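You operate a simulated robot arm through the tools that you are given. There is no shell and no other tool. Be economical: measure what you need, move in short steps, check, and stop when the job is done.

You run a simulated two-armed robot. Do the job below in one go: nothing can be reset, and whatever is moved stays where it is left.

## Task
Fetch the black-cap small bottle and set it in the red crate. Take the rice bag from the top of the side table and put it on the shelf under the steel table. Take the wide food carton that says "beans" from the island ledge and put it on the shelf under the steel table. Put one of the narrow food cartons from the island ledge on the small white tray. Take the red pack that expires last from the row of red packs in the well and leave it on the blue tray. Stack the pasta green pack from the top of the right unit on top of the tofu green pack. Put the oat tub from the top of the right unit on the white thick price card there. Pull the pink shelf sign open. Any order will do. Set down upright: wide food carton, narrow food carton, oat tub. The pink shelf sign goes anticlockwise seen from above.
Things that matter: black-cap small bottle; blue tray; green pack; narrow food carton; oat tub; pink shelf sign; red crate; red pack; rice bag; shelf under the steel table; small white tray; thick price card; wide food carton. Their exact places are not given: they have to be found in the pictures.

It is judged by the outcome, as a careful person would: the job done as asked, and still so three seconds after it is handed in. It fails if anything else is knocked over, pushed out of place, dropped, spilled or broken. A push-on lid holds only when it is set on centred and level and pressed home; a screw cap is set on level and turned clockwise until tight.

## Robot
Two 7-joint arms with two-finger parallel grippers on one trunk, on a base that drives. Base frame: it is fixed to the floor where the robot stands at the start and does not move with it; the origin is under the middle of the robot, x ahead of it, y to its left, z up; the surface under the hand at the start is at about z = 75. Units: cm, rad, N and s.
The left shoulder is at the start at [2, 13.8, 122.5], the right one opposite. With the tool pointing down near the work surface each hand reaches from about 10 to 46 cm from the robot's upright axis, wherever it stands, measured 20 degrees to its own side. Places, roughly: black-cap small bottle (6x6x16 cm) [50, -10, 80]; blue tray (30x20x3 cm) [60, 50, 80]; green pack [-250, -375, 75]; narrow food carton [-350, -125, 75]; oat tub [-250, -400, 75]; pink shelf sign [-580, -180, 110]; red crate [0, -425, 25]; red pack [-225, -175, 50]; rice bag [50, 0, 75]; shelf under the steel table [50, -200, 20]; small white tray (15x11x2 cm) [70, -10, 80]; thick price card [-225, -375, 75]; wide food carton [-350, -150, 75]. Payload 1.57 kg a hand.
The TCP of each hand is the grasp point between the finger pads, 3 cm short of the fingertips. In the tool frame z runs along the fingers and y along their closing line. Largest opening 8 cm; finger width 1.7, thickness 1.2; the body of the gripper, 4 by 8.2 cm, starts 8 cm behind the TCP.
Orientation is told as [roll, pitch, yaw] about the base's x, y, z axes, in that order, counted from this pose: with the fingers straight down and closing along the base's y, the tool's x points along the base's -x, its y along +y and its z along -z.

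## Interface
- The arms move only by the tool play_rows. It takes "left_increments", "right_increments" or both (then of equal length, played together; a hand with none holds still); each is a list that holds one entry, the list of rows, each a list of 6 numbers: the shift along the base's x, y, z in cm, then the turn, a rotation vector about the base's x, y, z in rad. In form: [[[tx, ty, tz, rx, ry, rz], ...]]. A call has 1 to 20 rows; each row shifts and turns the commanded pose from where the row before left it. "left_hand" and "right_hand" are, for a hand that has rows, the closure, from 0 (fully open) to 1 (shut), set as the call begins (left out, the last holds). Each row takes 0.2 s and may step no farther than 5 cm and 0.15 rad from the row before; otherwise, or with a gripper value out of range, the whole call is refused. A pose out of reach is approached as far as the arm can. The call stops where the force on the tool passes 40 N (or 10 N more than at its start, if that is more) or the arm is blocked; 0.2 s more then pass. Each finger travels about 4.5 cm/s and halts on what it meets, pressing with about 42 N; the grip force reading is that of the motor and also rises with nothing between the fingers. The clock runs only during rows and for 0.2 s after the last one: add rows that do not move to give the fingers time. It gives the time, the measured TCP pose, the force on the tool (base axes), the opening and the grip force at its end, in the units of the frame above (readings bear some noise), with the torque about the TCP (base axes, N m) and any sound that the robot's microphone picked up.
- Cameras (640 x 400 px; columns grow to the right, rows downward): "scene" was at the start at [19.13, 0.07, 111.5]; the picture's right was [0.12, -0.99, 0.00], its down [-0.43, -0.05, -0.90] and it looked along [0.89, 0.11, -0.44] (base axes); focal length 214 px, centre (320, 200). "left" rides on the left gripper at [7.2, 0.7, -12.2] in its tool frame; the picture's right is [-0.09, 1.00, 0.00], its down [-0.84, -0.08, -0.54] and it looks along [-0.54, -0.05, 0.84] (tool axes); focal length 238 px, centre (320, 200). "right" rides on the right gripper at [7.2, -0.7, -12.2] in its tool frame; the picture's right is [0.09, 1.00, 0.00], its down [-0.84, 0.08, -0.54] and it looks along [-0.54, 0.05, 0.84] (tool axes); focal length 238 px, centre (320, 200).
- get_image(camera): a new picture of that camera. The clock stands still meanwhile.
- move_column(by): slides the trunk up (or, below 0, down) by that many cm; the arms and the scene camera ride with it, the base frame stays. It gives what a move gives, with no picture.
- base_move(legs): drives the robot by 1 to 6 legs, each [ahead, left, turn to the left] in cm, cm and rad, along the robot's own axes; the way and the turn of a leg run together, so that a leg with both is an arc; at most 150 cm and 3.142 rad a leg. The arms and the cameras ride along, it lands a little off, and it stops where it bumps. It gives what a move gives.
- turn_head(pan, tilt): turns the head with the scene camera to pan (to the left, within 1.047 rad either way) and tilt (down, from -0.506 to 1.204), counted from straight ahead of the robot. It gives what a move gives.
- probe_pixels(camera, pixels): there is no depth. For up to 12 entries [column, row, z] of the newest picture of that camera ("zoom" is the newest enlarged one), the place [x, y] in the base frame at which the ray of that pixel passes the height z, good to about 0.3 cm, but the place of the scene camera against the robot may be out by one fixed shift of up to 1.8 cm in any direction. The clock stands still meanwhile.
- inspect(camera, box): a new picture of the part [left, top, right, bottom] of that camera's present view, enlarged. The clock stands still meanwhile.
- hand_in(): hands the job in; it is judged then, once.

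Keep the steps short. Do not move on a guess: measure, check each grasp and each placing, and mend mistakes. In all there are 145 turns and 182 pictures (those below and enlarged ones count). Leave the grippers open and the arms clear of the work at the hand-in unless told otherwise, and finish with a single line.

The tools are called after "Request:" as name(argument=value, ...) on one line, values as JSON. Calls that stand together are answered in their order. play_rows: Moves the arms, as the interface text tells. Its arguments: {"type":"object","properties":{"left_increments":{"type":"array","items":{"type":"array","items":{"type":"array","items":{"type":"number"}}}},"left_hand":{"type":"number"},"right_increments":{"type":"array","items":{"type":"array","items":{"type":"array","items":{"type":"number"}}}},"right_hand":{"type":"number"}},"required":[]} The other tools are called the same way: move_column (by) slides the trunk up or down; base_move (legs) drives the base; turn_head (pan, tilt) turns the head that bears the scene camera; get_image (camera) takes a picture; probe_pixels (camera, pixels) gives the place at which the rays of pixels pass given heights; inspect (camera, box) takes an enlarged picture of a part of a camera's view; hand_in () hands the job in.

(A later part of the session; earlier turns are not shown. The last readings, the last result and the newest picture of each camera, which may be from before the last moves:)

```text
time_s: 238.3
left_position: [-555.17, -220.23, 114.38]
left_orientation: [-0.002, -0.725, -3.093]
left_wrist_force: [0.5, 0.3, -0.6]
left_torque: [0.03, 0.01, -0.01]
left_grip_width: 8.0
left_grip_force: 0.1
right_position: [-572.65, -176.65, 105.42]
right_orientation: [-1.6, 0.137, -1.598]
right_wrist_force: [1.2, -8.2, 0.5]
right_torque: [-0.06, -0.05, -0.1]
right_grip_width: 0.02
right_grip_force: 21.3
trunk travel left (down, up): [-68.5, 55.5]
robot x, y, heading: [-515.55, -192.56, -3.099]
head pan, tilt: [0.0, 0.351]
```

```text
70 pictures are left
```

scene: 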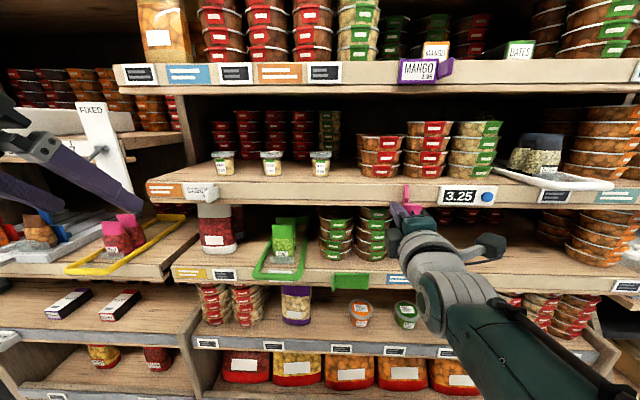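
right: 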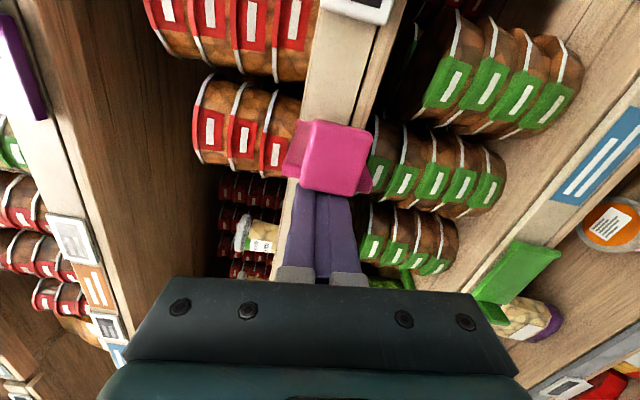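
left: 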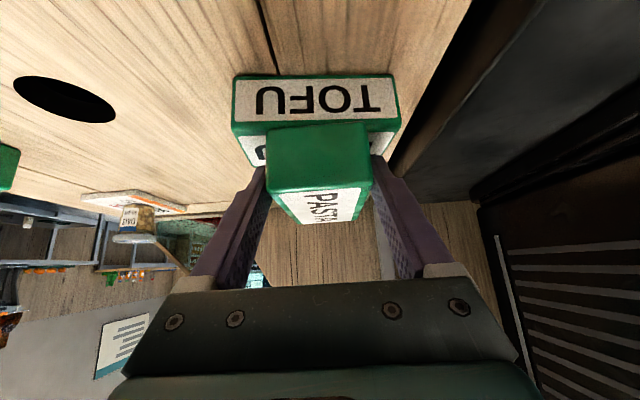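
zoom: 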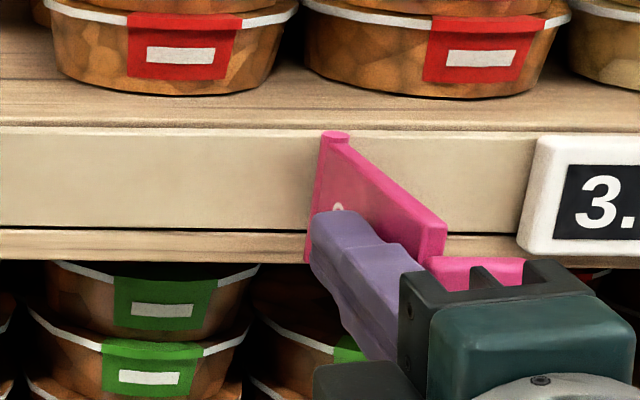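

The sign is now pulled fully out (about 95 degrees). I move the finger off it, back away, and bring the right hand back to a tipped-down pose.

Request:
play_rows(right_increments=[[[0, -1, 0, 0, 0, 0], [0, -1, 0, 0, 0, 0]]])

Request:
base_move(legs=[[-40, 0, 0]])

Request:
play_rows(right_increments=[[[1, 0, 0, -0.15, 0, 0], [1, 0, 0, -0.15, 0, 0], [1, 0.5, 0, -0.15, 0, 0], [1, 0.5, 0, -0.15, 0, 0], [1, 0.5, 0, -0.15, 0, 0], [1, 0.5, 0, -0.15, 0, 0], [1, 0.5, 0, -0.15, 0, 0], [1, 0.5, 0, -0.15, 0, 0], [1, 0.5, 0, -0.15, 0, 0], [1, 0.5, 0, -0.08, 0, 0], [1, 0.5, 0, 0, -0.15, 0], [1, 0.5, 0, 0, -0.15, 0], [1, 0.5, 0, 0, -0.15, 0], [1, 0.5, 0, 0, -0.15, 0], [1, 0.5, 0, 0, -0.15, 0], [1, 0.5, 0, 0, -0.1, 0]]], right_hand=0)

Request:
get_image(camera="scene")

```text
time_s: 238.9
left_position: [-555.11, -219.97, 114.23]
left_orientation: [-0.004, -0.725, -3.092]
left_wrist_force: [-0.5, 0.8, -0.2]
left_torque: [-0.02, -0.01, 0.01]
left_grip_width: 8.0
left_grip_force: 0.0
right_position: [-572.63, -178.15, 105.54]
right_orientation: [-1.6, 0.14, -1.602]
right_wrist_force: [0.2, 0.5, 0.0]
right_torque: [0.04, 0.04, -0.01]
right_grip_width: 0.02
right_grip_force: 21.8
trunk travel left (down, up): [-68.5, 55.5]
robot x, y, heading: [-515.79, -192.54, -3.101]
head pan, tilt: [0.0, 0.351]
```

```text
time_s: 241.4
left_position: [-515.45, -218.21, 114.28]
left_orientation: [-0.005, -0.726, -3.095]
left_wrist_force: [-0.1, 0.5, -0.4]
left_torque: [0.01, -0.02, 0.01]
left_grip_width: 8.0
left_grip_force: 0.0
right_position: [-532.94, -176.51, 105.46]
right_orientation: [-1.601, 0.139, -1.602]
right_wrist_force: [-0.1, 0.2, -0.6]
right_torque: [0.01, -0.02, -0.01]
right_grip_width: 0.0
right_grip_force: 21.8
trunk travel left (down, up): [-68.5, 55.5]
robot x, y, heading: [-475.92, -190.3, -3.104]
head pan, tilt: [0.0, 0.351]
```

```text
time_s: 244.8
left_position: [-515.51, -218.31, 114.33]
left_orientation: [-0.003, -0.725, -3.095]
left_wrist_force: [-0.1, -0.4, -0.7]
left_torque: [0.01, -0.05, -0.02]
left_grip_width: 8.0
left_grip_force: 0.1
right_position: [-516.82, -169.51, 105.52]
right_orientation: [-0.259, -0.657, -2.783]
right_wrist_force: [0.8, -0.2, 0.0]
right_torque: [0.02, -0.03, -0.05]
right_grip_width: 7.98
right_grip_force: 0.0
trunk travel left (down, up): [-68.5, 55.5]
robot x, y, heading: [-475.66, -190.69, -3.103]
head pan, tilt: [0.0, 0.351]
```

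```text
69 pictures are left
```

scene: 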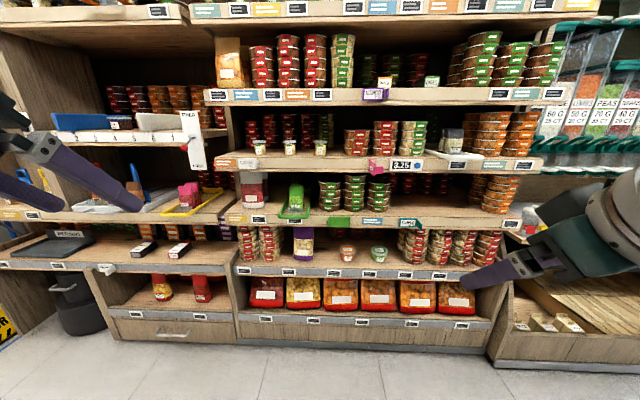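

The sign stays open. I square the right hand and turn round to face the island ledge.

Request:
play_rows(right_increments=[[[0, 0.5, 2, -0.095, 0, -0.08], [0, 0.5, 2, -0.095, 0, -0.08], [1, 1, 2, 0, 0, 0]]])

Request:
base_move(legs=[[0, 0, 3.103]])

Request:
base_move(legs=[[15, 45, 0]])

Request:
turn_head(pan=0, tilt=0.45)

Request:
get_image(camera="scene")

```text
time_s: 245.6
left_position: [-515.51, -218.32, 114.35]
left_orientation: [-0.004, -0.726, -3.094]
left_wrist_force: [0.0, 0.2, -1.0]
left_torque: [-0.04, 0.0, 0.01]
left_grip_width: 7.98
left_grip_force: 0.0
right_position: [-515.85, -167.58, 111.41]
right_orientation: [-0.019, -0.696, -3.094]
right_wrist_force: [-0.5, -0.2, -0.2]
right_torque: [0.0, -0.01, 0.03]
right_grip_width: 8.02
right_grip_force: 0.2
trunk travel left (down, up): [-68.5, 55.5]
robot x, y, heading: [-475.82, -190.63, -3.106]
head pan, tilt: [0.0, 0.351]
```

```text
time_s: 253.2
left_position: [-435.37, -164.61, 114.34]
left_orientation: [-0.003, -0.727, 0.014]
left_wrist_force: [0.4, 0.4, 1.2]
left_torque: [0.01, -0.01, -0.01]
left_grip_width: 8.0
left_grip_force: 0.1
right_position: [-436.7, -215.34, 111.52]
right_orientation: [-0.02, -0.699, 0.012]
right_wrist_force: [-0.2, -0.2, 0.0]
right_torque: [0.02, -0.01, 0.01]
right_grip_width: 8.03
right_grip_force: 0.2
trunk travel left (down, up): [-68.5, 55.5]
robot x, y, heading: [-475.76, -191.33, 0.003]
head pan, tilt: [0.0, 0.351]
```

```text
time_s: 256.1
left_position: [-420.7, -119.72, 114.4]
left_orientation: [-0.004, -0.725, 0.011]
left_wrist_force: [0.1, 0.4, -0.1]
left_torque: [-0.03, -0.01, 0.02]
left_grip_width: 8.01
left_grip_force: 0.1
right_position: [-422.07, -170.25, 111.39]
right_orientation: [-0.021, -0.697, 0.01]
right_wrist_force: [0.8, 0.3, 0.7]
right_torque: [0.01, 0.01, 0.0]
right_grip_width: 7.98
right_grip_force: 0.0
trunk travel left (down, up): [-68.5, 55.5]
robot x, y, heading: [-461.14, -145.38, 0.001]
head pan, tilt: [0.0, 0.351]
```

```text
time_s: 256.7
left_position: [-420.57, -119.62, 114.31]
left_orientation: [-0.003, -0.727, 0.011]
left_wrist_force: [-0.1, -0.8, 0.6]
left_torque: [0.0, -0.01, 0.01]
left_grip_width: 8.01
left_grip_force: 0.1
right_position: [-422.15, -170.25, 111.55]
right_orientation: [-0.022, -0.696, 0.011]
right_wrist_force: [0.9, -0.9, 0.4]
right_torque: [-0.04, 0.0, 0.0]
right_grip_width: 8.01
right_grip_force: 0.1
trunk travel left (down, up): [-68.5, 55.5]
robot x, y, heading: [-461.15, -146.05, 0.003]
head pan, tilt: [0.0, 0.45]
```

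```text
68 pictures are left
```

scene: 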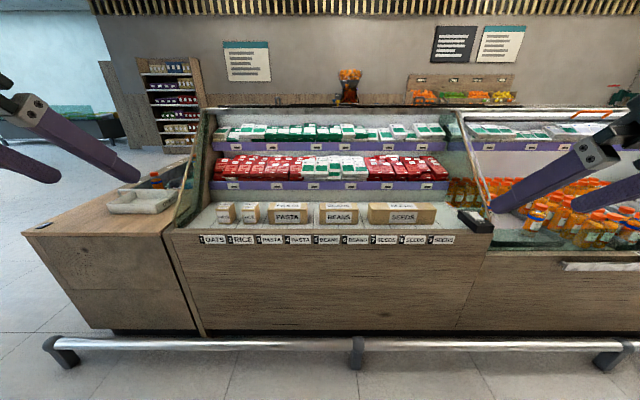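

Cartons stand on the ledge: two narrow ones at left, then PASTA, BEANS, SEEDS. I enlarge and measure them and the rail.

Request:
inspect(camera="scene", box=[180, 170, 460, 270])

Request:
probe_pixels(camera="scene", pixels=[[225, 224, 75], [250, 224, 75], [320, 225, 75], [358, 225, 75], [338, 204, 82], [330, 237, 75], [357, 340, 6], [215, 224, 75], [236, 224, 75]])

```text
2.29 times, centred on (320, 220) of scene
```

zoom: 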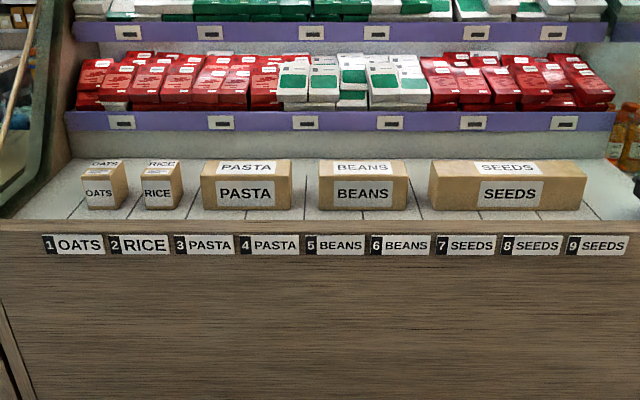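

```text
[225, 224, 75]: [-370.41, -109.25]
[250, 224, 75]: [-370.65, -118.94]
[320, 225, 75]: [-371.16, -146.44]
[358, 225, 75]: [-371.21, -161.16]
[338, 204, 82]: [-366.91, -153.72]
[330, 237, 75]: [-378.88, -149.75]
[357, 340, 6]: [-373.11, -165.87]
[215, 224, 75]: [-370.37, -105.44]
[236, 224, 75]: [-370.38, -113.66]
```

Beans is about 14.7 wide along y, so I must grip it across its depth: the right hand goes vertical, turned 90 degrees. The left hand keeps its tip for a narrow carton. I set both and then drive up.

Request:
play_rows(right_increments=[[[-0.7, 0, 0, 0, 0.14, 0], [-0.7, 0, 0, 0, 0.14, 0], [-0.7, 0, 0, 0, 0.14, 0], [-0.7, 0, 0, 0, 0.14, 0], [-0.7, 0, 0, 0.02, 0.14, 0], [-0.7, 0, 0, 0, 0, 0.15], [-0.7, 0, 0, 0, 0, 0.15], [-0.7, 0, 0, 0, 0, 0.15], [-0.7, 0, 0, 0, 0, 0.15], [-0.7, 0, 0, 0, 0, 0.15], [-0.7, 0, 0, 0, 0, 0.15], [-0.7, 0, 0, 0, 0, 0.15], [-0.7, 0, 0, 0, 0, 0.15], [-0.7, 0, 0, 0, 0, 0.15], [-0.7, 0, 0, 0, 0, 0.15], [0, 0, 0, 0, 0, 0.06]]], left_increments=[[[-0.7, 0, 0, 0, 0, 0], [-0.7, 0, 0, 0, 0, 0], [-0.7, 0, 0, 0, 0, 0], [-0.7, 0, 0, 0, 0, 0], [-0.7, 0, 0, 0, 0, 0], [-0.7, 0, 0, 0, 0, 0], [-0.7, 0, 0, 0, 0, 0], [-0.7, 0, 0, 0, 0, 0], [-0.7, 0, 0, 0, 0, 0], [-0.7, 0, 0, 0, 0, 0], [-0.7, 0, 0, 0, 0, 0], [-0.7, 0, 0, 0, 0, 0], [-0.7, 0, 0, 0, 0, 0], [-0.7, 0, 0, 0, 0, 0], [0, 0, 0, 0, 0, 0], [0, 0, 0, 0, 0, 0]]])

Request:
base_move(legs=[[56, 13, 0]])

Request:
turn_head(pan=0, tilt=0.75)

Request:
get_image(camera="scene")

Request:
get_image(camera="right")

```text
time_s: 260.1
left_position: [-427.51, -118.65, 114.32]
left_orientation: [-0.005, -0.724, 0.01]
left_wrist_force: [0.0, -0.5, 0.3]
left_torque: [0.01, 0.01, 0.01]
left_grip_width: 7.99
left_grip_force: 0.1
left hand out of reach, approached as far as the arm can: row 10, 11, 12, 13, 14
right_position: [-432.54, -170.27, 111.43]
right_orientation: [0.007, 0.003, 1.569]
right_wrist_force: [-0.3, -0.3, -0.5]
right_torque: [0.02, 0.0, -0.02]
right_grip_width: 8.01
right_grip_force: 0.1
trunk travel left (down, up): [-68.5, 55.5]
robot x, y, heading: [-461.2, -146.24, 0.005]
head pan, tilt: [0.0, 0.45]
```

```text
time_s: 263.4
left_position: [-371.12, -105.58, 114.1]
left_orientation: [-0.006, -0.725, 0.013]
left_wrist_force: [-0.6, 0.8, -0.7]
left_torque: [-0.02, 0.01, 0.03]
left_grip_width: 7.99
left_grip_force: 0.1
right_position: [-376.05, -157.19, 111.49]
right_orientation: [0.007, 0.004, 1.567]
right_wrist_force: [0.1, 0.0, 0.3]
right_torque: [0.01, 0.01, 0.0]
right_grip_width: 8.01
right_grip_force: 0.0
trunk travel left (down, up): [-68.5, 55.5]
robot x, y, heading: [-404.86, -133.01, 0.004]
head pan, tilt: [0.0, 0.45]
```

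```text
time_s: 264.2
left_position: [-371.01, -105.53, 114.17]
left_orientation: [-0.006, -0.723, 0.012]
left_wrist_force: [0.4, 0.0, 0.5]
left_torque: [-0.02, -0.02, -0.02]
left_grip_width: 8.01
left_grip_force: 0.1
right_position: [-376.15, -157.13, 111.43]
right_orientation: [0.009, 0.004, 1.568]
right_wrist_force: [0.3, 0.5, -0.1]
right_torque: [0.02, -0.01, -0.01]
right_grip_width: 7.99
right_grip_force: 0.1
trunk travel left (down, up): [-68.5, 55.5]
robot x, y, heading: [-405.0, -132.46, 0.005]
head pan, tilt: [0.0, 0.75]
```

```text
66 pictures are left
```

scene: 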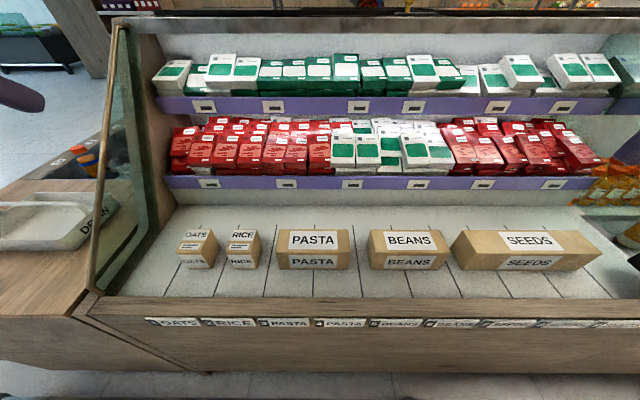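

```text
65 pictures are left
```

right: 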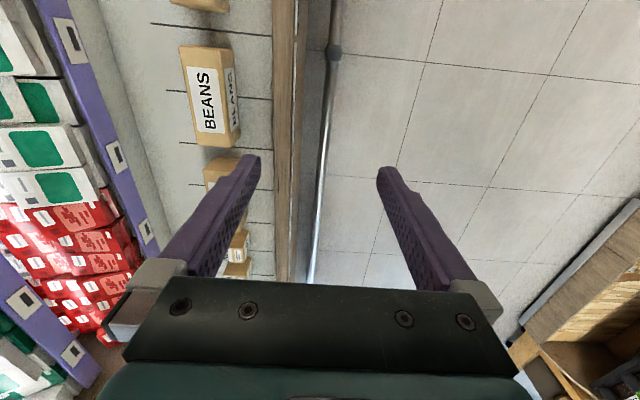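

I measure the beans and rice cartons at several heights in both pictures.

Request:
probe_pixels(camera="right", pixels=[[240, 140, 75], [240, 140, 71], [231, 47, 75], [231, 47, 71], [180, 47, 82], [222, 47, 82], [195, 143, 82], [222, 147, 82], [295, 100, 75]])

Request:
probe_pixels(camera="scene", pixels=[[372, 270, 75], [372, 270, 71], [450, 270, 75], [450, 270, 71], [369, 231, 82], [441, 231, 82], [372, 253, 82], [451, 252, 82], [228, 270, 75], [257, 270, 75], [228, 270, 71], [257, 270, 71]])

Request:
inspect(camera="scene", box=[160, 210, 460, 330])

```text
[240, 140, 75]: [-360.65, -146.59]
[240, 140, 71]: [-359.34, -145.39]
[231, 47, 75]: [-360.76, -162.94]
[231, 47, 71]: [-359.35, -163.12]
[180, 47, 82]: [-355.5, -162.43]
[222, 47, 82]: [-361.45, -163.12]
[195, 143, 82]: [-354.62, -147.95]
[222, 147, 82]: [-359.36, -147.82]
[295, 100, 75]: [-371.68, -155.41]
```

```text
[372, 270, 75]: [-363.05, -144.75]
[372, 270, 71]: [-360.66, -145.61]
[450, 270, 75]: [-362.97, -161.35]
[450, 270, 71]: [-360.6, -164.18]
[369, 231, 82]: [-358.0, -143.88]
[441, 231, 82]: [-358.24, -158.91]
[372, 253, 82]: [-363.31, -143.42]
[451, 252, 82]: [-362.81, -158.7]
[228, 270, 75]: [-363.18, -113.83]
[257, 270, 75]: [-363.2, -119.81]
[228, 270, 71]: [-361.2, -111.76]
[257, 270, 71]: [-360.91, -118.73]
```

```text
2.13 times, centred on (310, 270) of scene
```

zoom: 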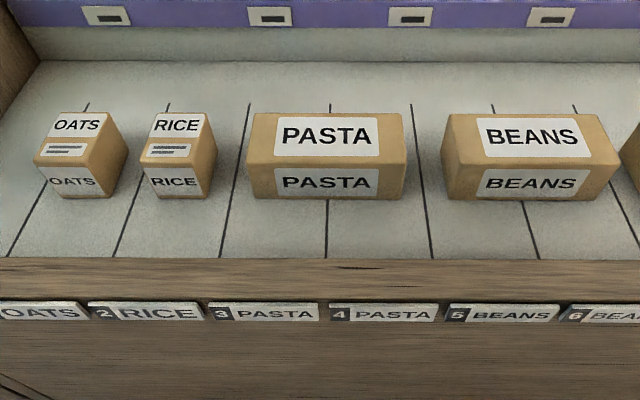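

Beans centre ≈ (-358,-155), 6 deep, 16 wide; it is beyond reach from here. I lower the trunk 18 and move 9 ahead, 4 right.

Request:
move_column(by=-18)

Request:
base_move(legs=[[9, -4, 0]])

Request:
play_rows(right_increments=[[[3, 0, 0, 0, 0, 0], [3, 0, 0, 0, 0, 0], [2.5, 2, 0, 0, 0, 0], [0, 2, 0, 0, 0, 0]]], right_hand=0)

Request:
get_image(camera="right")

Request:
get_image(camera="left")

```text
time_s: 266.2
left_position: [-371.22, -105.62, 96.11]
left_orientation: [-0.007, -0.724, 0.01]
left_wrist_force: [-0.2, -0.3, -0.1]
left_torque: [-0.02, 0.0, 0.0]
left_grip_width: 8.0
left_grip_force: 0.0
right_position: [-376.1, -157.27, 93.62]
right_orientation: [0.006, 0.004, 1.568]
right_wrist_force: [-0.2, 0.1, -0.3]
right_torque: [0.01, -0.02, 0.03]
right_grip_width: 7.99
right_grip_force: 0.2
trunk travel left (down, up): [-50.5, 73.5]
robot x, y, heading: [-404.67, -132.54, 0.007]
head pan, tilt: [0.0, 0.75]
```

```text
time_s: 267.4
left_position: [-362.13, -109.68, 96.16]
left_orientation: [-0.006, -0.724, 0.012]
left_wrist_force: [-0.6, 0.6, 0.5]
left_torque: [-0.03, 0.01, -0.03]
left_grip_width: 7.99
left_grip_force: 0.0
right_position: [-367.16, -161.22, 93.47]
right_orientation: [0.006, 0.004, 1.57]
right_wrist_force: [0.2, -0.2, -1.7]
right_torque: [0.02, 0.0, 0.01]
right_grip_width: 7.98
right_grip_force: 0.0
trunk travel left (down, up): [-50.5, 73.5]
robot x, y, heading: [-395.56, -136.14, 0.009]
head pan, tilt: [0.0, 0.75]
```

```text
time_s: 268.4
left_position: [-362.12, -109.44, 96.19]
left_orientation: [-0.006, -0.726, 0.011]
left_wrist_force: [0.4, -0.5, 0.9]
left_torque: [0.0, 0.0, 0.01]
left_grip_width: 7.98
left_grip_force: 0.1
right_position: [-358.79, -157.2, 93.43]
right_orientation: [0.008, 0.004, 1.568]
right_wrist_force: [-0.3, 0.6, -1.1]
right_torque: [-0.04, -0.03, -0.04]
right_grip_width: 8.02
right_grip_force: 0.1
trunk travel left (down, up): [-50.5, 73.5]
robot x, y, heading: [-395.86, -136.7, 0.001]
head pan, tilt: [0.0, 0.75]
```

```text
63 pictures are left
```

right: 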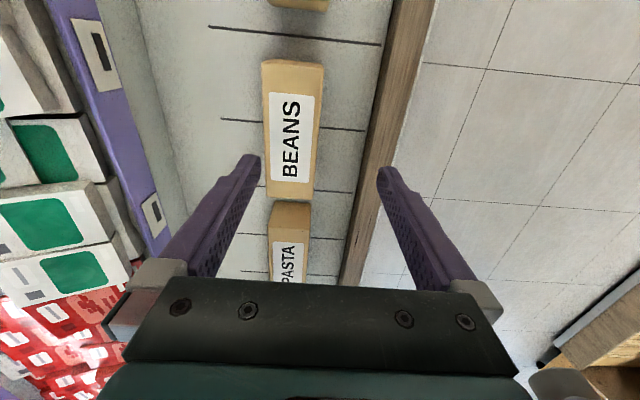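

```text
62 pictures are left
```

left: 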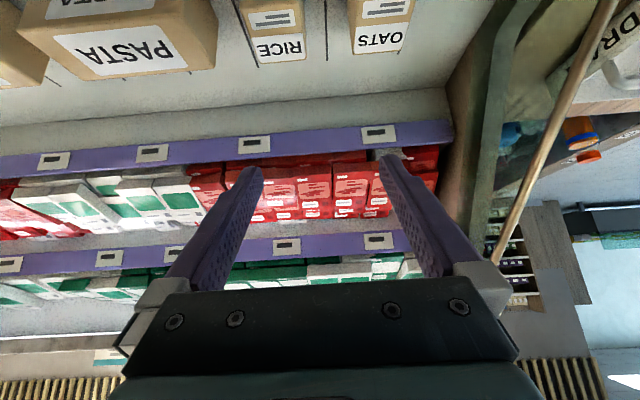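

I probe the beans' top at two heights to settle its true height, and the narrow cartons.

Request:
probe_pixels(camera="right", pixels=[[262, 60, 82], [325, 63, 82], [266, 197, 82], [318, 199, 82], [262, 60, 78], [325, 63, 78], [266, 197, 78], [318, 199, 78], [380, 150, 72]])

Request:
probe_pixels(camera="left", pixels=[[254, 38, 80], [303, 32, 80], [260, 62, 80], [304, 58, 80], [351, 26, 80], [406, 22, 80], [353, 53, 80], [405, 49, 80]])

```text
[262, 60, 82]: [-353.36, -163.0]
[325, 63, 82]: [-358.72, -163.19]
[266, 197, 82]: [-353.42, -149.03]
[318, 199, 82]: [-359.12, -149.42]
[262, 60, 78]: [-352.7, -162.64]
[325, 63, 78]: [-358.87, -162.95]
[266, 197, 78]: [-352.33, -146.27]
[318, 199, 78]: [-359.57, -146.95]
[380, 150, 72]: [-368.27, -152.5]
```

```text
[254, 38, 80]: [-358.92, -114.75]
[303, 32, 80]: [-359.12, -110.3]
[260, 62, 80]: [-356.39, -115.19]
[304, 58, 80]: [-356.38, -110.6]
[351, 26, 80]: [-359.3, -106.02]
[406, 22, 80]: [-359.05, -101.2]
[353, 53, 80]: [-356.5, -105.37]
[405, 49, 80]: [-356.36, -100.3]
```

Beans' top is z≈78, x -352.7..-359.2, centre (-356,-154.7). I lower the right hand over it to z 75.

Request:
play_rows(right_increments=[[[1.4, 1.2, -3, 0, 0, 0], [1.4, 1.3, -3, 0, 0, 0], [0, 0, -4, 0, 0, 0], [0, 0, -3, 0, 0, 0], [0, 0, 0, 0, 0, 0]]])

Request:
get_image(camera="right")

```text
time_s: 269.6
left_position: [-362.16, -109.45, 96.06]
left_orientation: [-0.005, -0.722, 0.012]
left_wrist_force: [0.2, -0.2, 0.0]
left_torque: [0.0, -0.01, 0.03]
left_grip_width: 8.01
left_grip_force: 0.0
right_position: [-355.92, -154.69, 80.36]
right_orientation: [0.007, 0.003, 1.57]
right_wrist_force: [1.0, 0.2, 0.0]
right_torque: [0.0, -0.01, 0.02]
right_grip_width: 8.01
right_grip_force: 0.1
trunk travel left (down, up): [-50.5, 73.5]
robot x, y, heading: [-395.87, -137.13, 0.005]
head pan, tilt: [0.0, 0.75]
```

```text
61 pictures are left
```

right: 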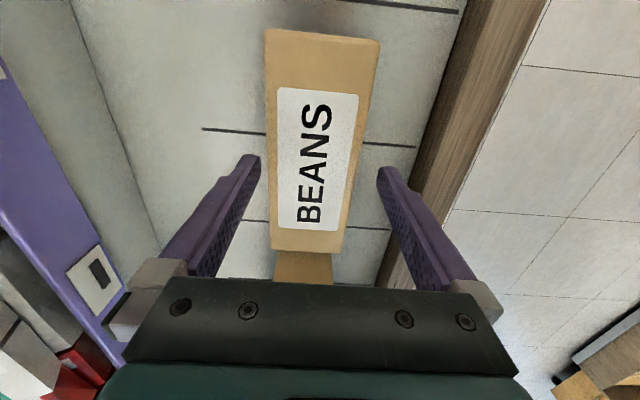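

Centred. I lower the last 5 cm, close and lift.

Request:
play_rows(right_increments=[[[0, 0, -2, 0, 0, 0], [0, 0, -2, 0, 0, 0], [0, 0, -1.2, 0, 0, 0]]])

Request:
play_rows(right_increments=[[[0, 0, 0, 0, 0, 0], [0, 0, 0, 0, 0, 0], [0, 0, 0, 0, 0, 0], [0, 0, 0, 0, 0, 0], [0, 0, 2, 0, 0, 0], [0, 0, 4, 0, 0, 0], [0, 0, 4, 0, 0, 0]]], right_hand=1)

Request:
get_image(camera="right")

```text
time_s: 270.4
left_position: [-362.11, -109.45, 96.18]
left_orientation: [-0.005, -0.726, 0.012]
left_wrist_force: [-0.8, 0.3, 1.0]
left_torque: [0.02, -0.01, 0.0]
left_grip_width: 7.98
left_grip_force: 0.0
right_position: [-355.89, -154.69, 75.18]
right_orientation: [0.007, 0.003, 1.57]
right_wrist_force: [-0.4, -0.3, -0.2]
right_torque: [-0.01, 0.0, -0.01]
right_grip_width: 7.99
right_grip_force: 0.1
trunk travel left (down, up): [-50.5, 73.5]
robot x, y, heading: [-395.99, -136.42, 0.004]
head pan, tilt: [0.0, 0.75]
```

```text
time_s: 272.0
left_position: [-362.22, -109.46, 96.14]
left_orientation: [-0.005, -0.725, 0.012]
left_wrist_force: [1.0, 0.2, 0.3]
left_torque: [0.02, 0.02, 0.02]
left_grip_width: 7.99
left_grip_force: 0.0
right_position: [-355.96, -154.75, 85.26]
right_orientation: [0.009, 0.005, 1.567]
right_wrist_force: [-0.4, -0.2, -2.6]
right_torque: [-0.04, -0.03, -0.04]
right_grip_width: 6.96
right_grip_force: 41.7
trunk travel left (down, up): [-50.5, 73.5]
robot x, y, heading: [-395.92, -136.89, 0.005]
head pan, tilt: [0.0, 0.75]
```

```text
60 pictures are left
```

right: 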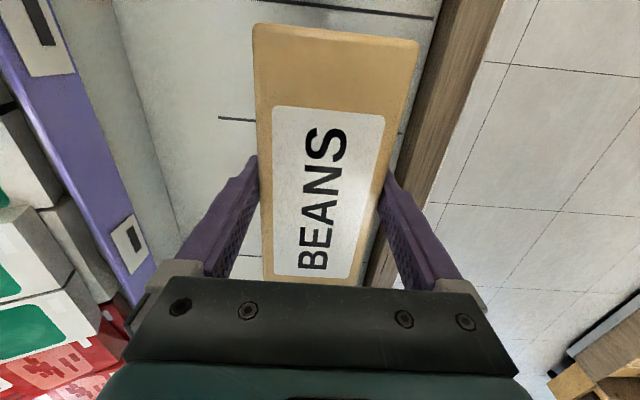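

Beans held (7.0 cm). I draw it back a little and bring the left hand back in front of the RICE carton.

Request:
play_rows(right_increments=[[[-2, 0, 2, 0, 0, 0], [-3, 0, 2, 0, 0, 0], [-3, 0, 2, 0, 0, 0], [-3, 0, 0, 0, 0, 0]]], left_increments=[[[-2, -0.8, 0, 0, 0, 0], [-2.5, -0.8, 0, 0, 0, 0], [-2.5, -0.8, 0, 0, 0, 0], [-2, -0.8, -2, 0, 0, 0]]], left_hand=0)

Request:
get_image(camera="left")

```text
time_s: 273.0
left_position: [-362.58, -109.56, 93.91]
left_orientation: [-0.005, -0.721, 0.013]
left_wrist_force: [0.6, -1.0, -0.1]
left_torque: [0.01, 0.03, 0.02]
left_grip_width: 8.0
left_grip_force: 0.0
left hand out of reach, approached as far as the arm can: row 1, 2, 3, 4
right_position: [-367.05, -154.67, 91.16]
right_orientation: [0.01, 0.006, 1.567]
right_wrist_force: [-0.6, 0.4, -2.1]
right_torque: [0.01, 0.0, -0.02]
right_grip_width: 6.97
right_grip_force: 42.2
trunk travel left (down, up): [-50.5, 73.5]
robot x, y, heading: [-396.18, -136.68, 0.01]
head pan, tilt: [0.0, 0.75]
```

```text
59 pictures are left
```

left: 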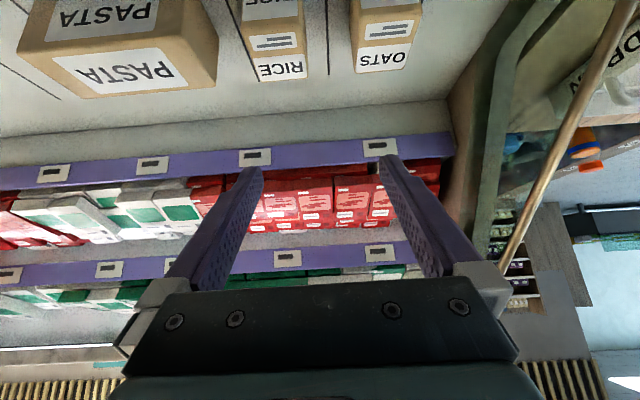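

I probe the RICE carton's top face.

Request:
inspect(camera="left", box=[180, 0, 440, 120])

Request:
probe_pixels(camera="left", pixels=[[257, 83, 78], [307, 79, 78], [241, 25, 78], [302, 20, 78], [215, 88, 78], [84, 97, 78], [257, 83, 80], [241, 25, 80]])

```text
2.46 times, centred on (310, 60) of left
```

zoom: 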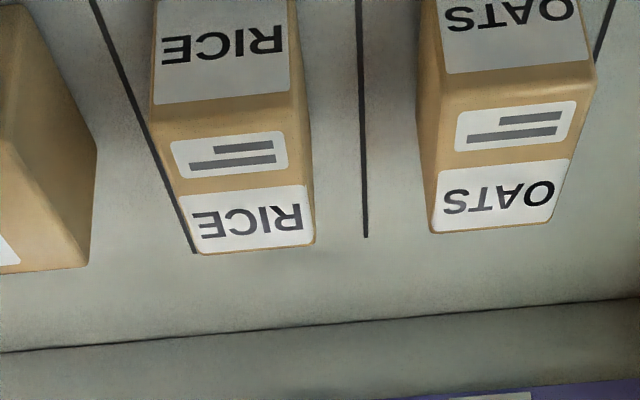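

```text
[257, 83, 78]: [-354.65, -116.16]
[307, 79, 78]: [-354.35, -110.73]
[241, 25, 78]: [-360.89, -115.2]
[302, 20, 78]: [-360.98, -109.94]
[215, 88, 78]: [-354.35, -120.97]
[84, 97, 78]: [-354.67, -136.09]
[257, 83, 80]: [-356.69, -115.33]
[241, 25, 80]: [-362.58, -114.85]
```

RICE: x -360..-353.6, y -116.2..-110.3, top z≈77. I bring the left hand before it along the finger line.

Request:
play_rows(left_increments=[[[0, -1.8, -2, 0, 0, 0], [0, -1.7, -3, 0, 0, 0], [-0.4, 0, -3.5, 0, 0, 0], [-0.4, 0, -3.5, 0, 0, 0]]])

Request:
get_image(camera="left")

```text
time_s: 274.0
left_position: [-363.38, -113.12, 81.85]
left_orientation: [-0.005, -0.724, 0.012]
left_wrist_force: [-0.4, -0.1, -0.1]
left_torque: [0.02, 0.0, 0.0]
left_grip_width: 8.0
left_grip_force: 0.1
right_position: [-367.07, -154.72, 91.28]
right_orientation: [0.009, 0.004, 1.569]
right_wrist_force: [-0.5, -0.1, -2.4]
right_torque: [0.0, 0.0, 0.02]
right_grip_width: 6.96
right_grip_force: 41.8
trunk travel left (down, up): [-50.5, 73.5]
robot x, y, heading: [-396.3, -136.38, 0.004]
head pan, tilt: [0.0, 0.75]
```

```text
57 pictures are left
```

left: 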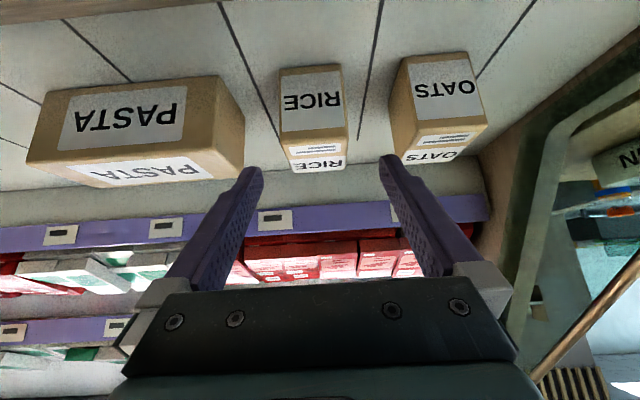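

I check the RICE carton's edges once more.

Request:
probe_pixels(camera="left", pixels=[[281, 71, 70.5], [341, 66, 70.5], [286, 142, 77], [348, 137, 77], [293, 174, 77], [344, 171, 77], [286, 142, 78.5], [30, 160, 77]])

```text
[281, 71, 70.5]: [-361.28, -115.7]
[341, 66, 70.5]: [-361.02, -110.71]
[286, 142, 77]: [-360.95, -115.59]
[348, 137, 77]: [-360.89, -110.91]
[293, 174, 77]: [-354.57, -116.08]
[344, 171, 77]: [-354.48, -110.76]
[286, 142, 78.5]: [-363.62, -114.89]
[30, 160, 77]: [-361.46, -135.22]
```

Consistent: centre (-357.8,-113.3). I go in, close and lift.

Request:
play_rows(left_increments=[[[1.7, -0.1, -2.3, 0, 0, 0], [1.7, -0.1, -2.3, 0, 0, 0], [1.8, 0, -2.4, 0, 0, 0]]])

Request:
play_rows(left_increments=[[[0, 0, 0, 0, 0, 0], [0, 0, 0, 0, 0, 0], [0, 0, 0, 0, 0, 0], [0, 0, 0, 0, 0, 0], [0, 0, 0, 0, 0, 0], [0, 0, 2, 0, 0, 0], [0, 0, 3.5, 0, 0, 0], [-0.5, 0, 3.5, 0, 0, 0]]], left_hand=1)

Request:
get_image(camera="left")

```text
time_s: 274.8
left_position: [-357.99, -113.31, 74.73]
left_orientation: [-0.005, -0.724, 0.012]
left_wrist_force: [-1.0, 0.3, 0.1]
left_torque: [0.0, -0.02, -0.01]
left_grip_width: 8.02
left_grip_force: 0.1
right_position: [-366.88, -154.7, 91.01]
right_orientation: [0.008, 0.004, 1.567]
right_wrist_force: [-0.4, -0.4, -1.7]
right_torque: [0.0, -0.02, 0.0]
right_grip_width: 6.96
right_grip_force: 42.1
trunk travel left (down, up): [-50.5, 73.5]
robot x, y, heading: [-395.71, -136.61, 0.006]
head pan, tilt: [0.0, 0.75]
```

```text
time_s: 276.6
left_position: [-358.55, -113.31, 83.89]
left_orientation: [-0.004, -0.723, 0.012]
left_wrist_force: [0.6, 0.4, -0.9]
left_torque: [0.02, 0.04, -0.03]
left_grip_width: 5.97
left_grip_force: 41.7
right_position: [-366.9, -154.71, 91.25]
right_orientation: [0.008, 0.004, 1.569]
right_wrist_force: [-0.3, -0.1, -1.5]
right_torque: [-0.03, -0.03, 0.02]
right_grip_width: 6.96
right_grip_force: 41.9
trunk travel left (down, up): [-50.5, 73.5]
robot x, y, heading: [-395.74, -136.85, 0.002]
head pan, tilt: [0.0, 0.75]
```

```text
56 pictures are left
```

left: 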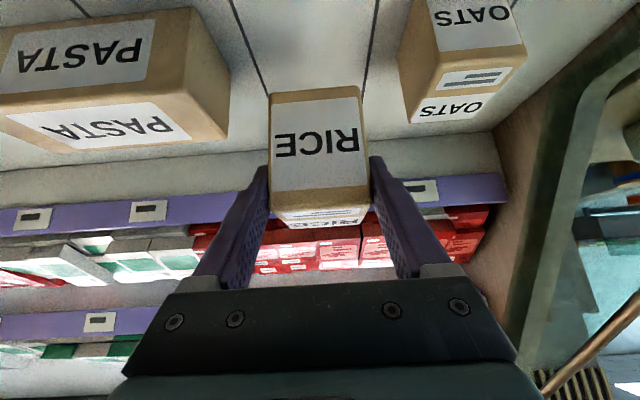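

RICE is held (6.0 cm). With both cartons in hand I drive the known way round the island's south end to the steel table.

Request:
base_move(legs=[[-74, 0, 0], [0, -150, 0], [0, -150, 0], [0, -40, 0], [150, 0, 0], [150, 0, 0]])

Request:
base_move(legs=[[82, 0, 0], [0, 130, 0], [0, 120, 0]])

Request:
move_column(by=-25)

Request:
turn_head(pan=-0.1, tilt=0.35)

Request:
get_image(camera="scene")

```text
time_s: 310.9
left_position: [-130.64, -450.88, 83.8]
left_orientation: [-0.006, -0.724, 0.012]
left_wrist_force: [0.0, 0.2, 0.5]
left_torque: [0.03, 0.04, 0.03]
left_grip_width: 5.96
left_grip_force: 42.3
right_position: [-139.03, -492.16, 91.19]
right_orientation: [0.01, 0.004, 1.567]
right_wrist_force: [0.4, -0.5, -2.1]
right_torque: [-0.05, -0.01, 0.01]
right_grip_width: 6.97
right_grip_force: 42.1
trunk travel left (down, up): [-50.5, 73.5]
robot x, y, heading: [-167.99, -474.05, 0.006]
head pan, tilt: [0.0, 0.75]
```

```text
time_s: 327.0
left_position: [-51.1, -201.25, 83.79]
left_orientation: [-0.005, -0.725, 0.022]
left_wrist_force: [-0.3, 0.3, -0.6]
left_torque: [0.01, 0.06, 0.01]
left_grip_width: 5.97
left_grip_force: 42.1
right_position: [-59.19, -242.71, 91.29]
right_orientation: [0.009, 0.003, 1.577]
right_wrist_force: [-0.1, -0.1, -2.8]
right_torque: [-0.03, -0.02, 0.0]
right_grip_width: 6.96
right_grip_force: 41.8
trunk travel left (down, up): [-50.5, 73.5]
robot x, y, heading: [-88.27, -225.28, 0.015]
head pan, tilt: [0.0, 0.75]
```

```text
time_s: 329.6
left_position: [-51.19, -201.24, 58.93]
left_orientation: [-0.006, -0.724, 0.023]
left_wrist_force: [0.6, -0.1, -1.5]
left_torque: [0.01, 0.01, 0.02]
left_grip_width: 5.93
left_grip_force: 41.4
right_position: [-59.08, -242.67, 66.11]
right_orientation: [0.008, 0.004, 1.578]
right_wrist_force: [-0.3, 0.1, -1.9]
right_torque: [-0.02, 0.05, -0.01]
right_grip_width: 6.96
right_grip_force: 42.0
trunk travel left (down, up): [-25.5, 98.5]
robot x, y, heading: [-88.45, -224.97, 0.013]
head pan, tilt: [0.0, 0.75]
```

```text
time_s: 330.5
left_position: [-51.23, -201.27, 58.83]
left_orientation: [-0.006, -0.725, 0.021]
left_wrist_force: [-1.4, 0.2, -0.9]
left_torque: [-0.03, 0.04, 0.05]
left_grip_width: 5.96
left_grip_force: 41.7
right_position: [-59.14, -242.75, 66.17]
right_orientation: [0.009, 0.004, 1.577]
right_wrist_force: [-0.7, -0.6, -2.1]
right_torque: [-0.04, -0.02, -0.03]
right_grip_width: 6.95
right_grip_force: 41.9
trunk travel left (down, up): [-25.5, 98.5]
robot x, y, heading: [-88.13, -225.22, 0.017]
head pan, tilt: [-0.099, 0.351]
```

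```text
55 pictures are left
```

scene: 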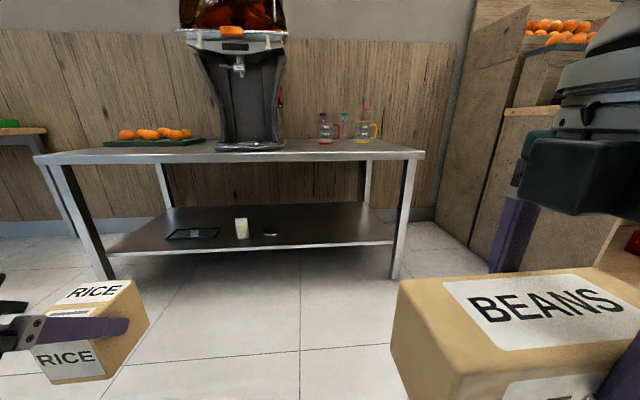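

I will set the beans on the free shelf right of the grille. First I swing the left hand outward, lower the trunk fully and reach the right hand ahead at z 31.

Request:
play_rows(left_increments=[[[0, 4, 0, 0, 0, 0], [0, 4.5, 0, 0, 0, 0], [0, 4.5, 0, 0, 0, 0], [0, 4.5, 0, 0, 0, 0], [0, 4.5, 0, 0, 0, 0]]])

Request:
move_column(by=-25)

Request:
play_rows(right_increments=[[[3, 0.5, -2, 0, 0, 0], [3, 0.5, -2, 0, 0, 0], [3, 0.5, -2, 0, 0, 0], [3, 0.5, -2, 0, 0, 0], [2, 0.5, -1.5, 0, 0, 0]]])

Request:
base_move(legs=[[0, 17, -0.015], [53, 0, 0]])

Request:
get_image(camera="scene")

```text
time_s: 331.7
left_position: [-51.21, -179.15, 58.69]
left_orientation: [-0.003, -0.723, 0.021]
left_wrist_force: [-0.7, -0.1, -0.5]
left_torque: [0.02, 0.02, 0.0]
left_grip_width: 5.95
left_grip_force: 42.1
right_position: [-59.22, -242.69, 66.18]
right_orientation: [0.006, 0.004, 1.578]
right_wrist_force: [-0.3, 0.2, -3.0]
right_torque: [-0.03, 0.0, 0.04]
right_grip_width: 6.92
right_grip_force: 42.3
trunk travel left (down, up): [-25.5, 98.5]
robot x, y, heading: [-88.76, -224.83, 0.011]
head pan, tilt: [-0.099, 0.351]
```

```text
time_s: 334.2
left_position: [-51.29, -179.36, 33.79]
left_orientation: [-0.006, -0.725, 0.023]
left_wrist_force: [-0.3, -0.4, -1.0]
left_torque: [-0.03, 0.0, 0.02]
left_grip_width: 5.93
left_grip_force: 41.7
right_position: [-59.12, -242.79, 41.14]
right_orientation: [0.009, 0.004, 1.578]
right_wrist_force: [-0.1, -0.1, -2.1]
right_torque: [-0.02, 0.03, 0.05]
right_grip_width: 6.95
right_grip_force: 42.0
trunk travel left (down, up): [-0.5, 123.5]
robot x, y, heading: [-88.33, -224.68, 0.012]
head pan, tilt: [-0.099, 0.351]
```

```text
time_s: 335.4
left_position: [-51.3, -179.37, 33.6]
left_orientation: [-0.003, -0.725, 0.023]
left_wrist_force: [0.3, 0.4, -2.4]
left_torque: [-0.02, 0.03, -0.03]
left_grip_width: 5.93
left_grip_force: 42.0
right_position: [-45.05, -240.07, 31.62]
right_orientation: [0.007, 0.004, 1.579]
right_wrist_force: [-1.2, 0.0, -2.5]
right_torque: [-0.05, 0.01, -0.01]
right_grip_width: 6.96
right_grip_force: 42.3
trunk travel left (down, up): [-0.5, 123.5]
robot x, y, heading: [-88.42, -224.61, 0.016]
head pan, tilt: [-0.099, 0.351]
```

```text
time_s: 339.6
left_position: [2.01, -162.56, 33.66]
left_orientation: [-0.006, -0.723, 0.013]
left_wrist_force: [0.5, 0.3, -0.8]
left_torque: [0.02, 0.02, -0.01]
left_grip_width: 5.93
left_grip_force: 42.3
right_position: [7.38, -223.28, 31.67]
right_orientation: [0.011, 0.003, 1.57]
right_wrist_force: [-0.7, -1.1, -2.6]
right_torque: [-0.01, -0.04, -0.02]
right_grip_width: 6.98
right_grip_force: 42.3
trunk travel left (down, up): [-0.5, 123.5]
robot x, y, heading: [-35.42, -207.96, 0.006]
head pan, tilt: [-0.099, 0.351]
```

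```text
54 pictures are left
```

scene: 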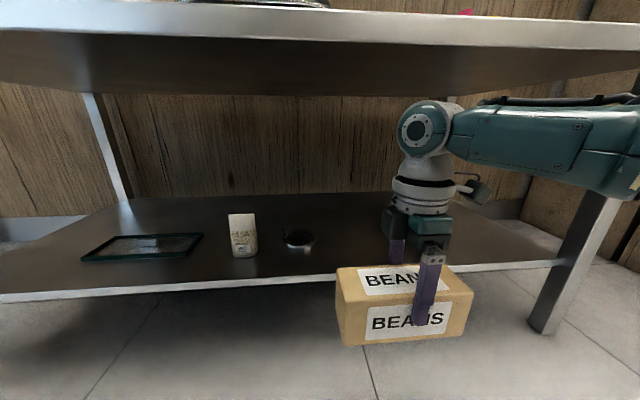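

The carton is above shelf height. I check the right leg's place against my forearm before going in.

Request:
probe_pixels(camera="scene", pixels=[[535, 330, 0], [557, 264, 20.5], [285, 240, 21], [318, 240, 21], [230, 257, 21], [258, 257, 21], [400, 277, 20.5]])

Request:
turn_head(pan=-0.9, tilt=0.3)

Request:
get_image(camera="scene")

```text
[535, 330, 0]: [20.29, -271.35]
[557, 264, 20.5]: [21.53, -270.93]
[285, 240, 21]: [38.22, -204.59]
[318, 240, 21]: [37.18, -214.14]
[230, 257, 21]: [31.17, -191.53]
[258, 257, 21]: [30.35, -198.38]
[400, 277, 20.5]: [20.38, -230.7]
```

```text
time_s: 340.7
left_position: [2.05, -162.42, 33.59]
left_orientation: [-0.006, -0.722, 0.015]
left_wrist_force: [0.2, -0.7, -1.0]
left_torque: [0.03, 0.04, 0.01]
left_grip_width: 5.94
left_grip_force: 42.5
right_position: [7.39, -223.3, 31.65]
right_orientation: [0.008, 0.004, 1.567]
right_wrist_force: [0.1, 0.0, -2.0]
right_torque: [-0.01, -0.01, -0.01]
right_grip_width: 6.99
right_grip_force: 42.6
trunk travel left (down, up): [-0.5, 123.5]
robot x, y, heading: [-35.27, -207.49, 0.002]
head pan, tilt: [-0.901, 0.3]
```

```text
53 pictures are left
```

scene: 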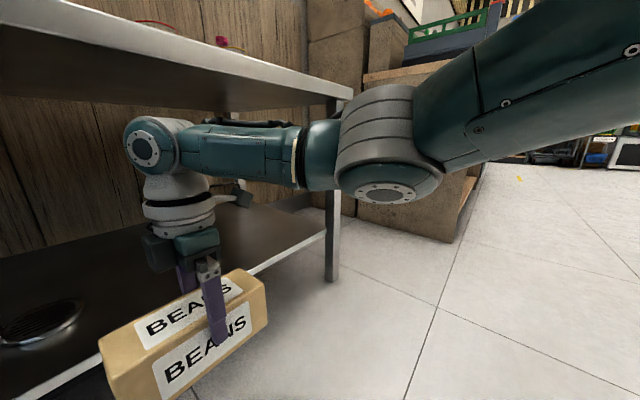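

The elbow clears the leg (y -271) and the table's underside. I drive 24 cm in.

Request:
base_move(legs=[[24.5, 0, 0]])

Request:
get_image(camera="right")

```text
time_s: 342.5
left_position: [26.13, -162.11, 33.54]
left_orientation: [-0.007, -0.721, 0.019]
left_wrist_force: [-0.4, 0.4, -2.1]
left_torque: [-0.02, 0.02, 0.05]
left_grip_width: 5.96
left_grip_force: 41.6
right_position: [31.69, -223.0, 31.46]
right_orientation: [0.011, 0.003, 1.572]
right_wrist_force: [0.5, 1.0, -4.0]
right_torque: [-0.02, -0.03, -0.02]
right_grip_width: 6.96
right_grip_force: 42.1
trunk travel left (down, up): [-0.5, 123.5]
robot x, y, heading: [-11.02, -207.63, 0.007]
head pan, tilt: [-0.901, 0.3]
```

```text
52 pictures are left
```

right: 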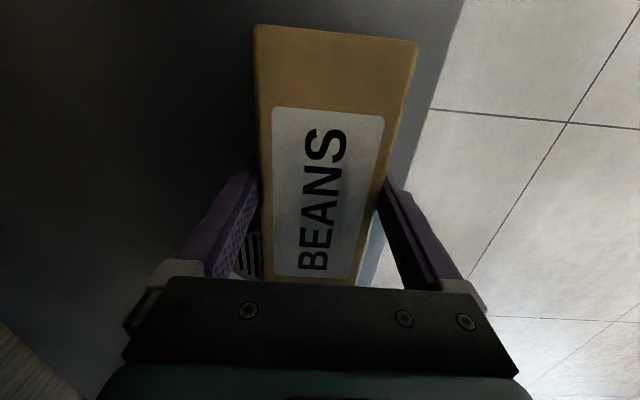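

Clear of the edge. I shift 2.5 cm to -y away from the grille and lower until contact.

Request:
play_rows(right_increments=[[[0, -1.3, 0, 0, 0, 0], [0, -1.2, -1, 0, 0, 0], [0, 0, -2, 0, 0, 0], [0, 0, -1.5, 0, 0, 0], [0, 0, -0.5, 0, 0, 0], [0, 0, -0.4, 0, 0, 0], [0, 0, -0.4, 0, 0, 0], [0, 0, -0.4, 0, 0, 0]]])

Request:
turn_head(pan=-0.4, tilt=0.6)

Request:
get_image(camera="scene")

```text
time_s: 343.4
left_position: [26.28, -162.3, 33.72]
left_orientation: [-0.008, -0.72, 0.017]
left_wrist_force: [0.4, 0.9, -1.0]
left_torque: [0.01, 0.06, 0.05]
left_grip_width: 5.93
left_grip_force: 42.6
right_position: [32.23, -225.6, 28.95]
right_orientation: [-0.001, 0.002, 1.573]
right_wrist_force: [-2.5, -3.0, 9.6]
right_torque: [0.22, 0.14, 0.15]
right_grip_width: 6.97
right_grip_force: 41.7
trunk travel left (down, up): [-0.5, 123.5]
robot x, y, heading: [-11.07, -207.48, 0.009]
head pan, tilt: [-0.901, 0.3]
stopped in row 4 (right hand): the force on the tool passed its limit at 56 N (the readings are from after the stop); the commanded pose is now the measured one
```

```text
time_s: 344.4
left_position: [26.25, -162.38, 33.55]
left_orientation: [-0.007, -0.723, 0.018]
left_wrist_force: [0.1, 0.3, -1.5]
left_torque: [0.01, 0.03, 0.01]
left_grip_width: 5.92
left_grip_force: 42.2
right_position: [32.2, -225.65, 28.94]
right_orientation: [0.0, 0.001, 1.574]
right_wrist_force: [-5.4, -0.4, 20.8]
right_torque: [-0.43, 0.24, -0.05]
right_grip_width: 6.97
right_grip_force: 42.6
trunk travel left (down, up): [-0.5, 123.5]
robot x, y, heading: [-11.42, -207.62, 0.011]
head pan, tilt: [-0.4, 0.6]
```

```text
51 pictures are left
```

scene: 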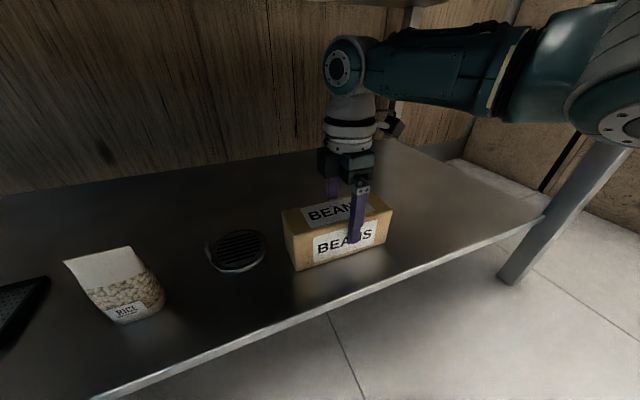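

Contact at TCP z 28.9 (force up). I enlarge to make sure the carton rests on the shelf.

Request:
inspect(camera="scene", box=[270, 170, 410, 290])

```text
3.33 times, centred on (340, 230) of scene
```

zoom: 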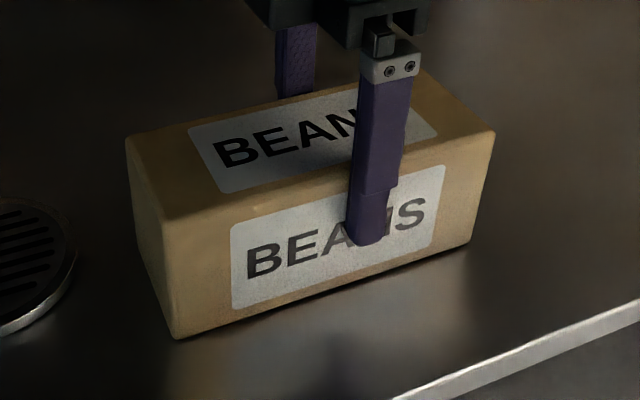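

It rests flat. I open, lift straight up 8.5 cm and back out.

Request:
play_rows(right_increments=[[[0, 0, 0, 0, 0, 0], [0, 0, 0, 0, 0, 0], [0, 0, 0, 0, 0, 0], [0, 0, 2, 0, 0, 0], [0, 0, 2.5, 0, 0, 0], [0, 0, 2.5, 0, 0, 0], [0, 0, 1.5, 0, 0, 0]]], right_hand=0)

Request:
get_image(camera="scene")

```text
time_s: 345.9
left_position: [26.27, -162.22, 33.57]
left_orientation: [-0.006, -0.723, 0.018]
left_wrist_force: [0.7, -0.8, -1.0]
left_torque: [-0.03, 0.05, 0.01]
left_grip_width: 5.94
left_grip_force: 42.2
right_position: [32.14, -225.44, 37.27]
right_orientation: [0.0, 0.0, 1.57]
right_wrist_force: [0.4, 0.6, -0.7]
right_torque: [0.01, -0.02, 0.01]
right_grip_width: 7.97
right_grip_force: 0.1
trunk travel left (down, up): [-0.5, 123.5]
robot x, y, heading: [-10.67, -207.78, 0.008]
head pan, tilt: [-0.4, 0.6]
```

```text
49 pictures are left
```

scene: 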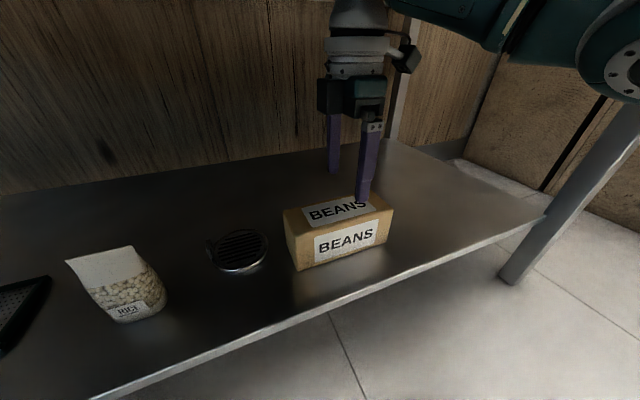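

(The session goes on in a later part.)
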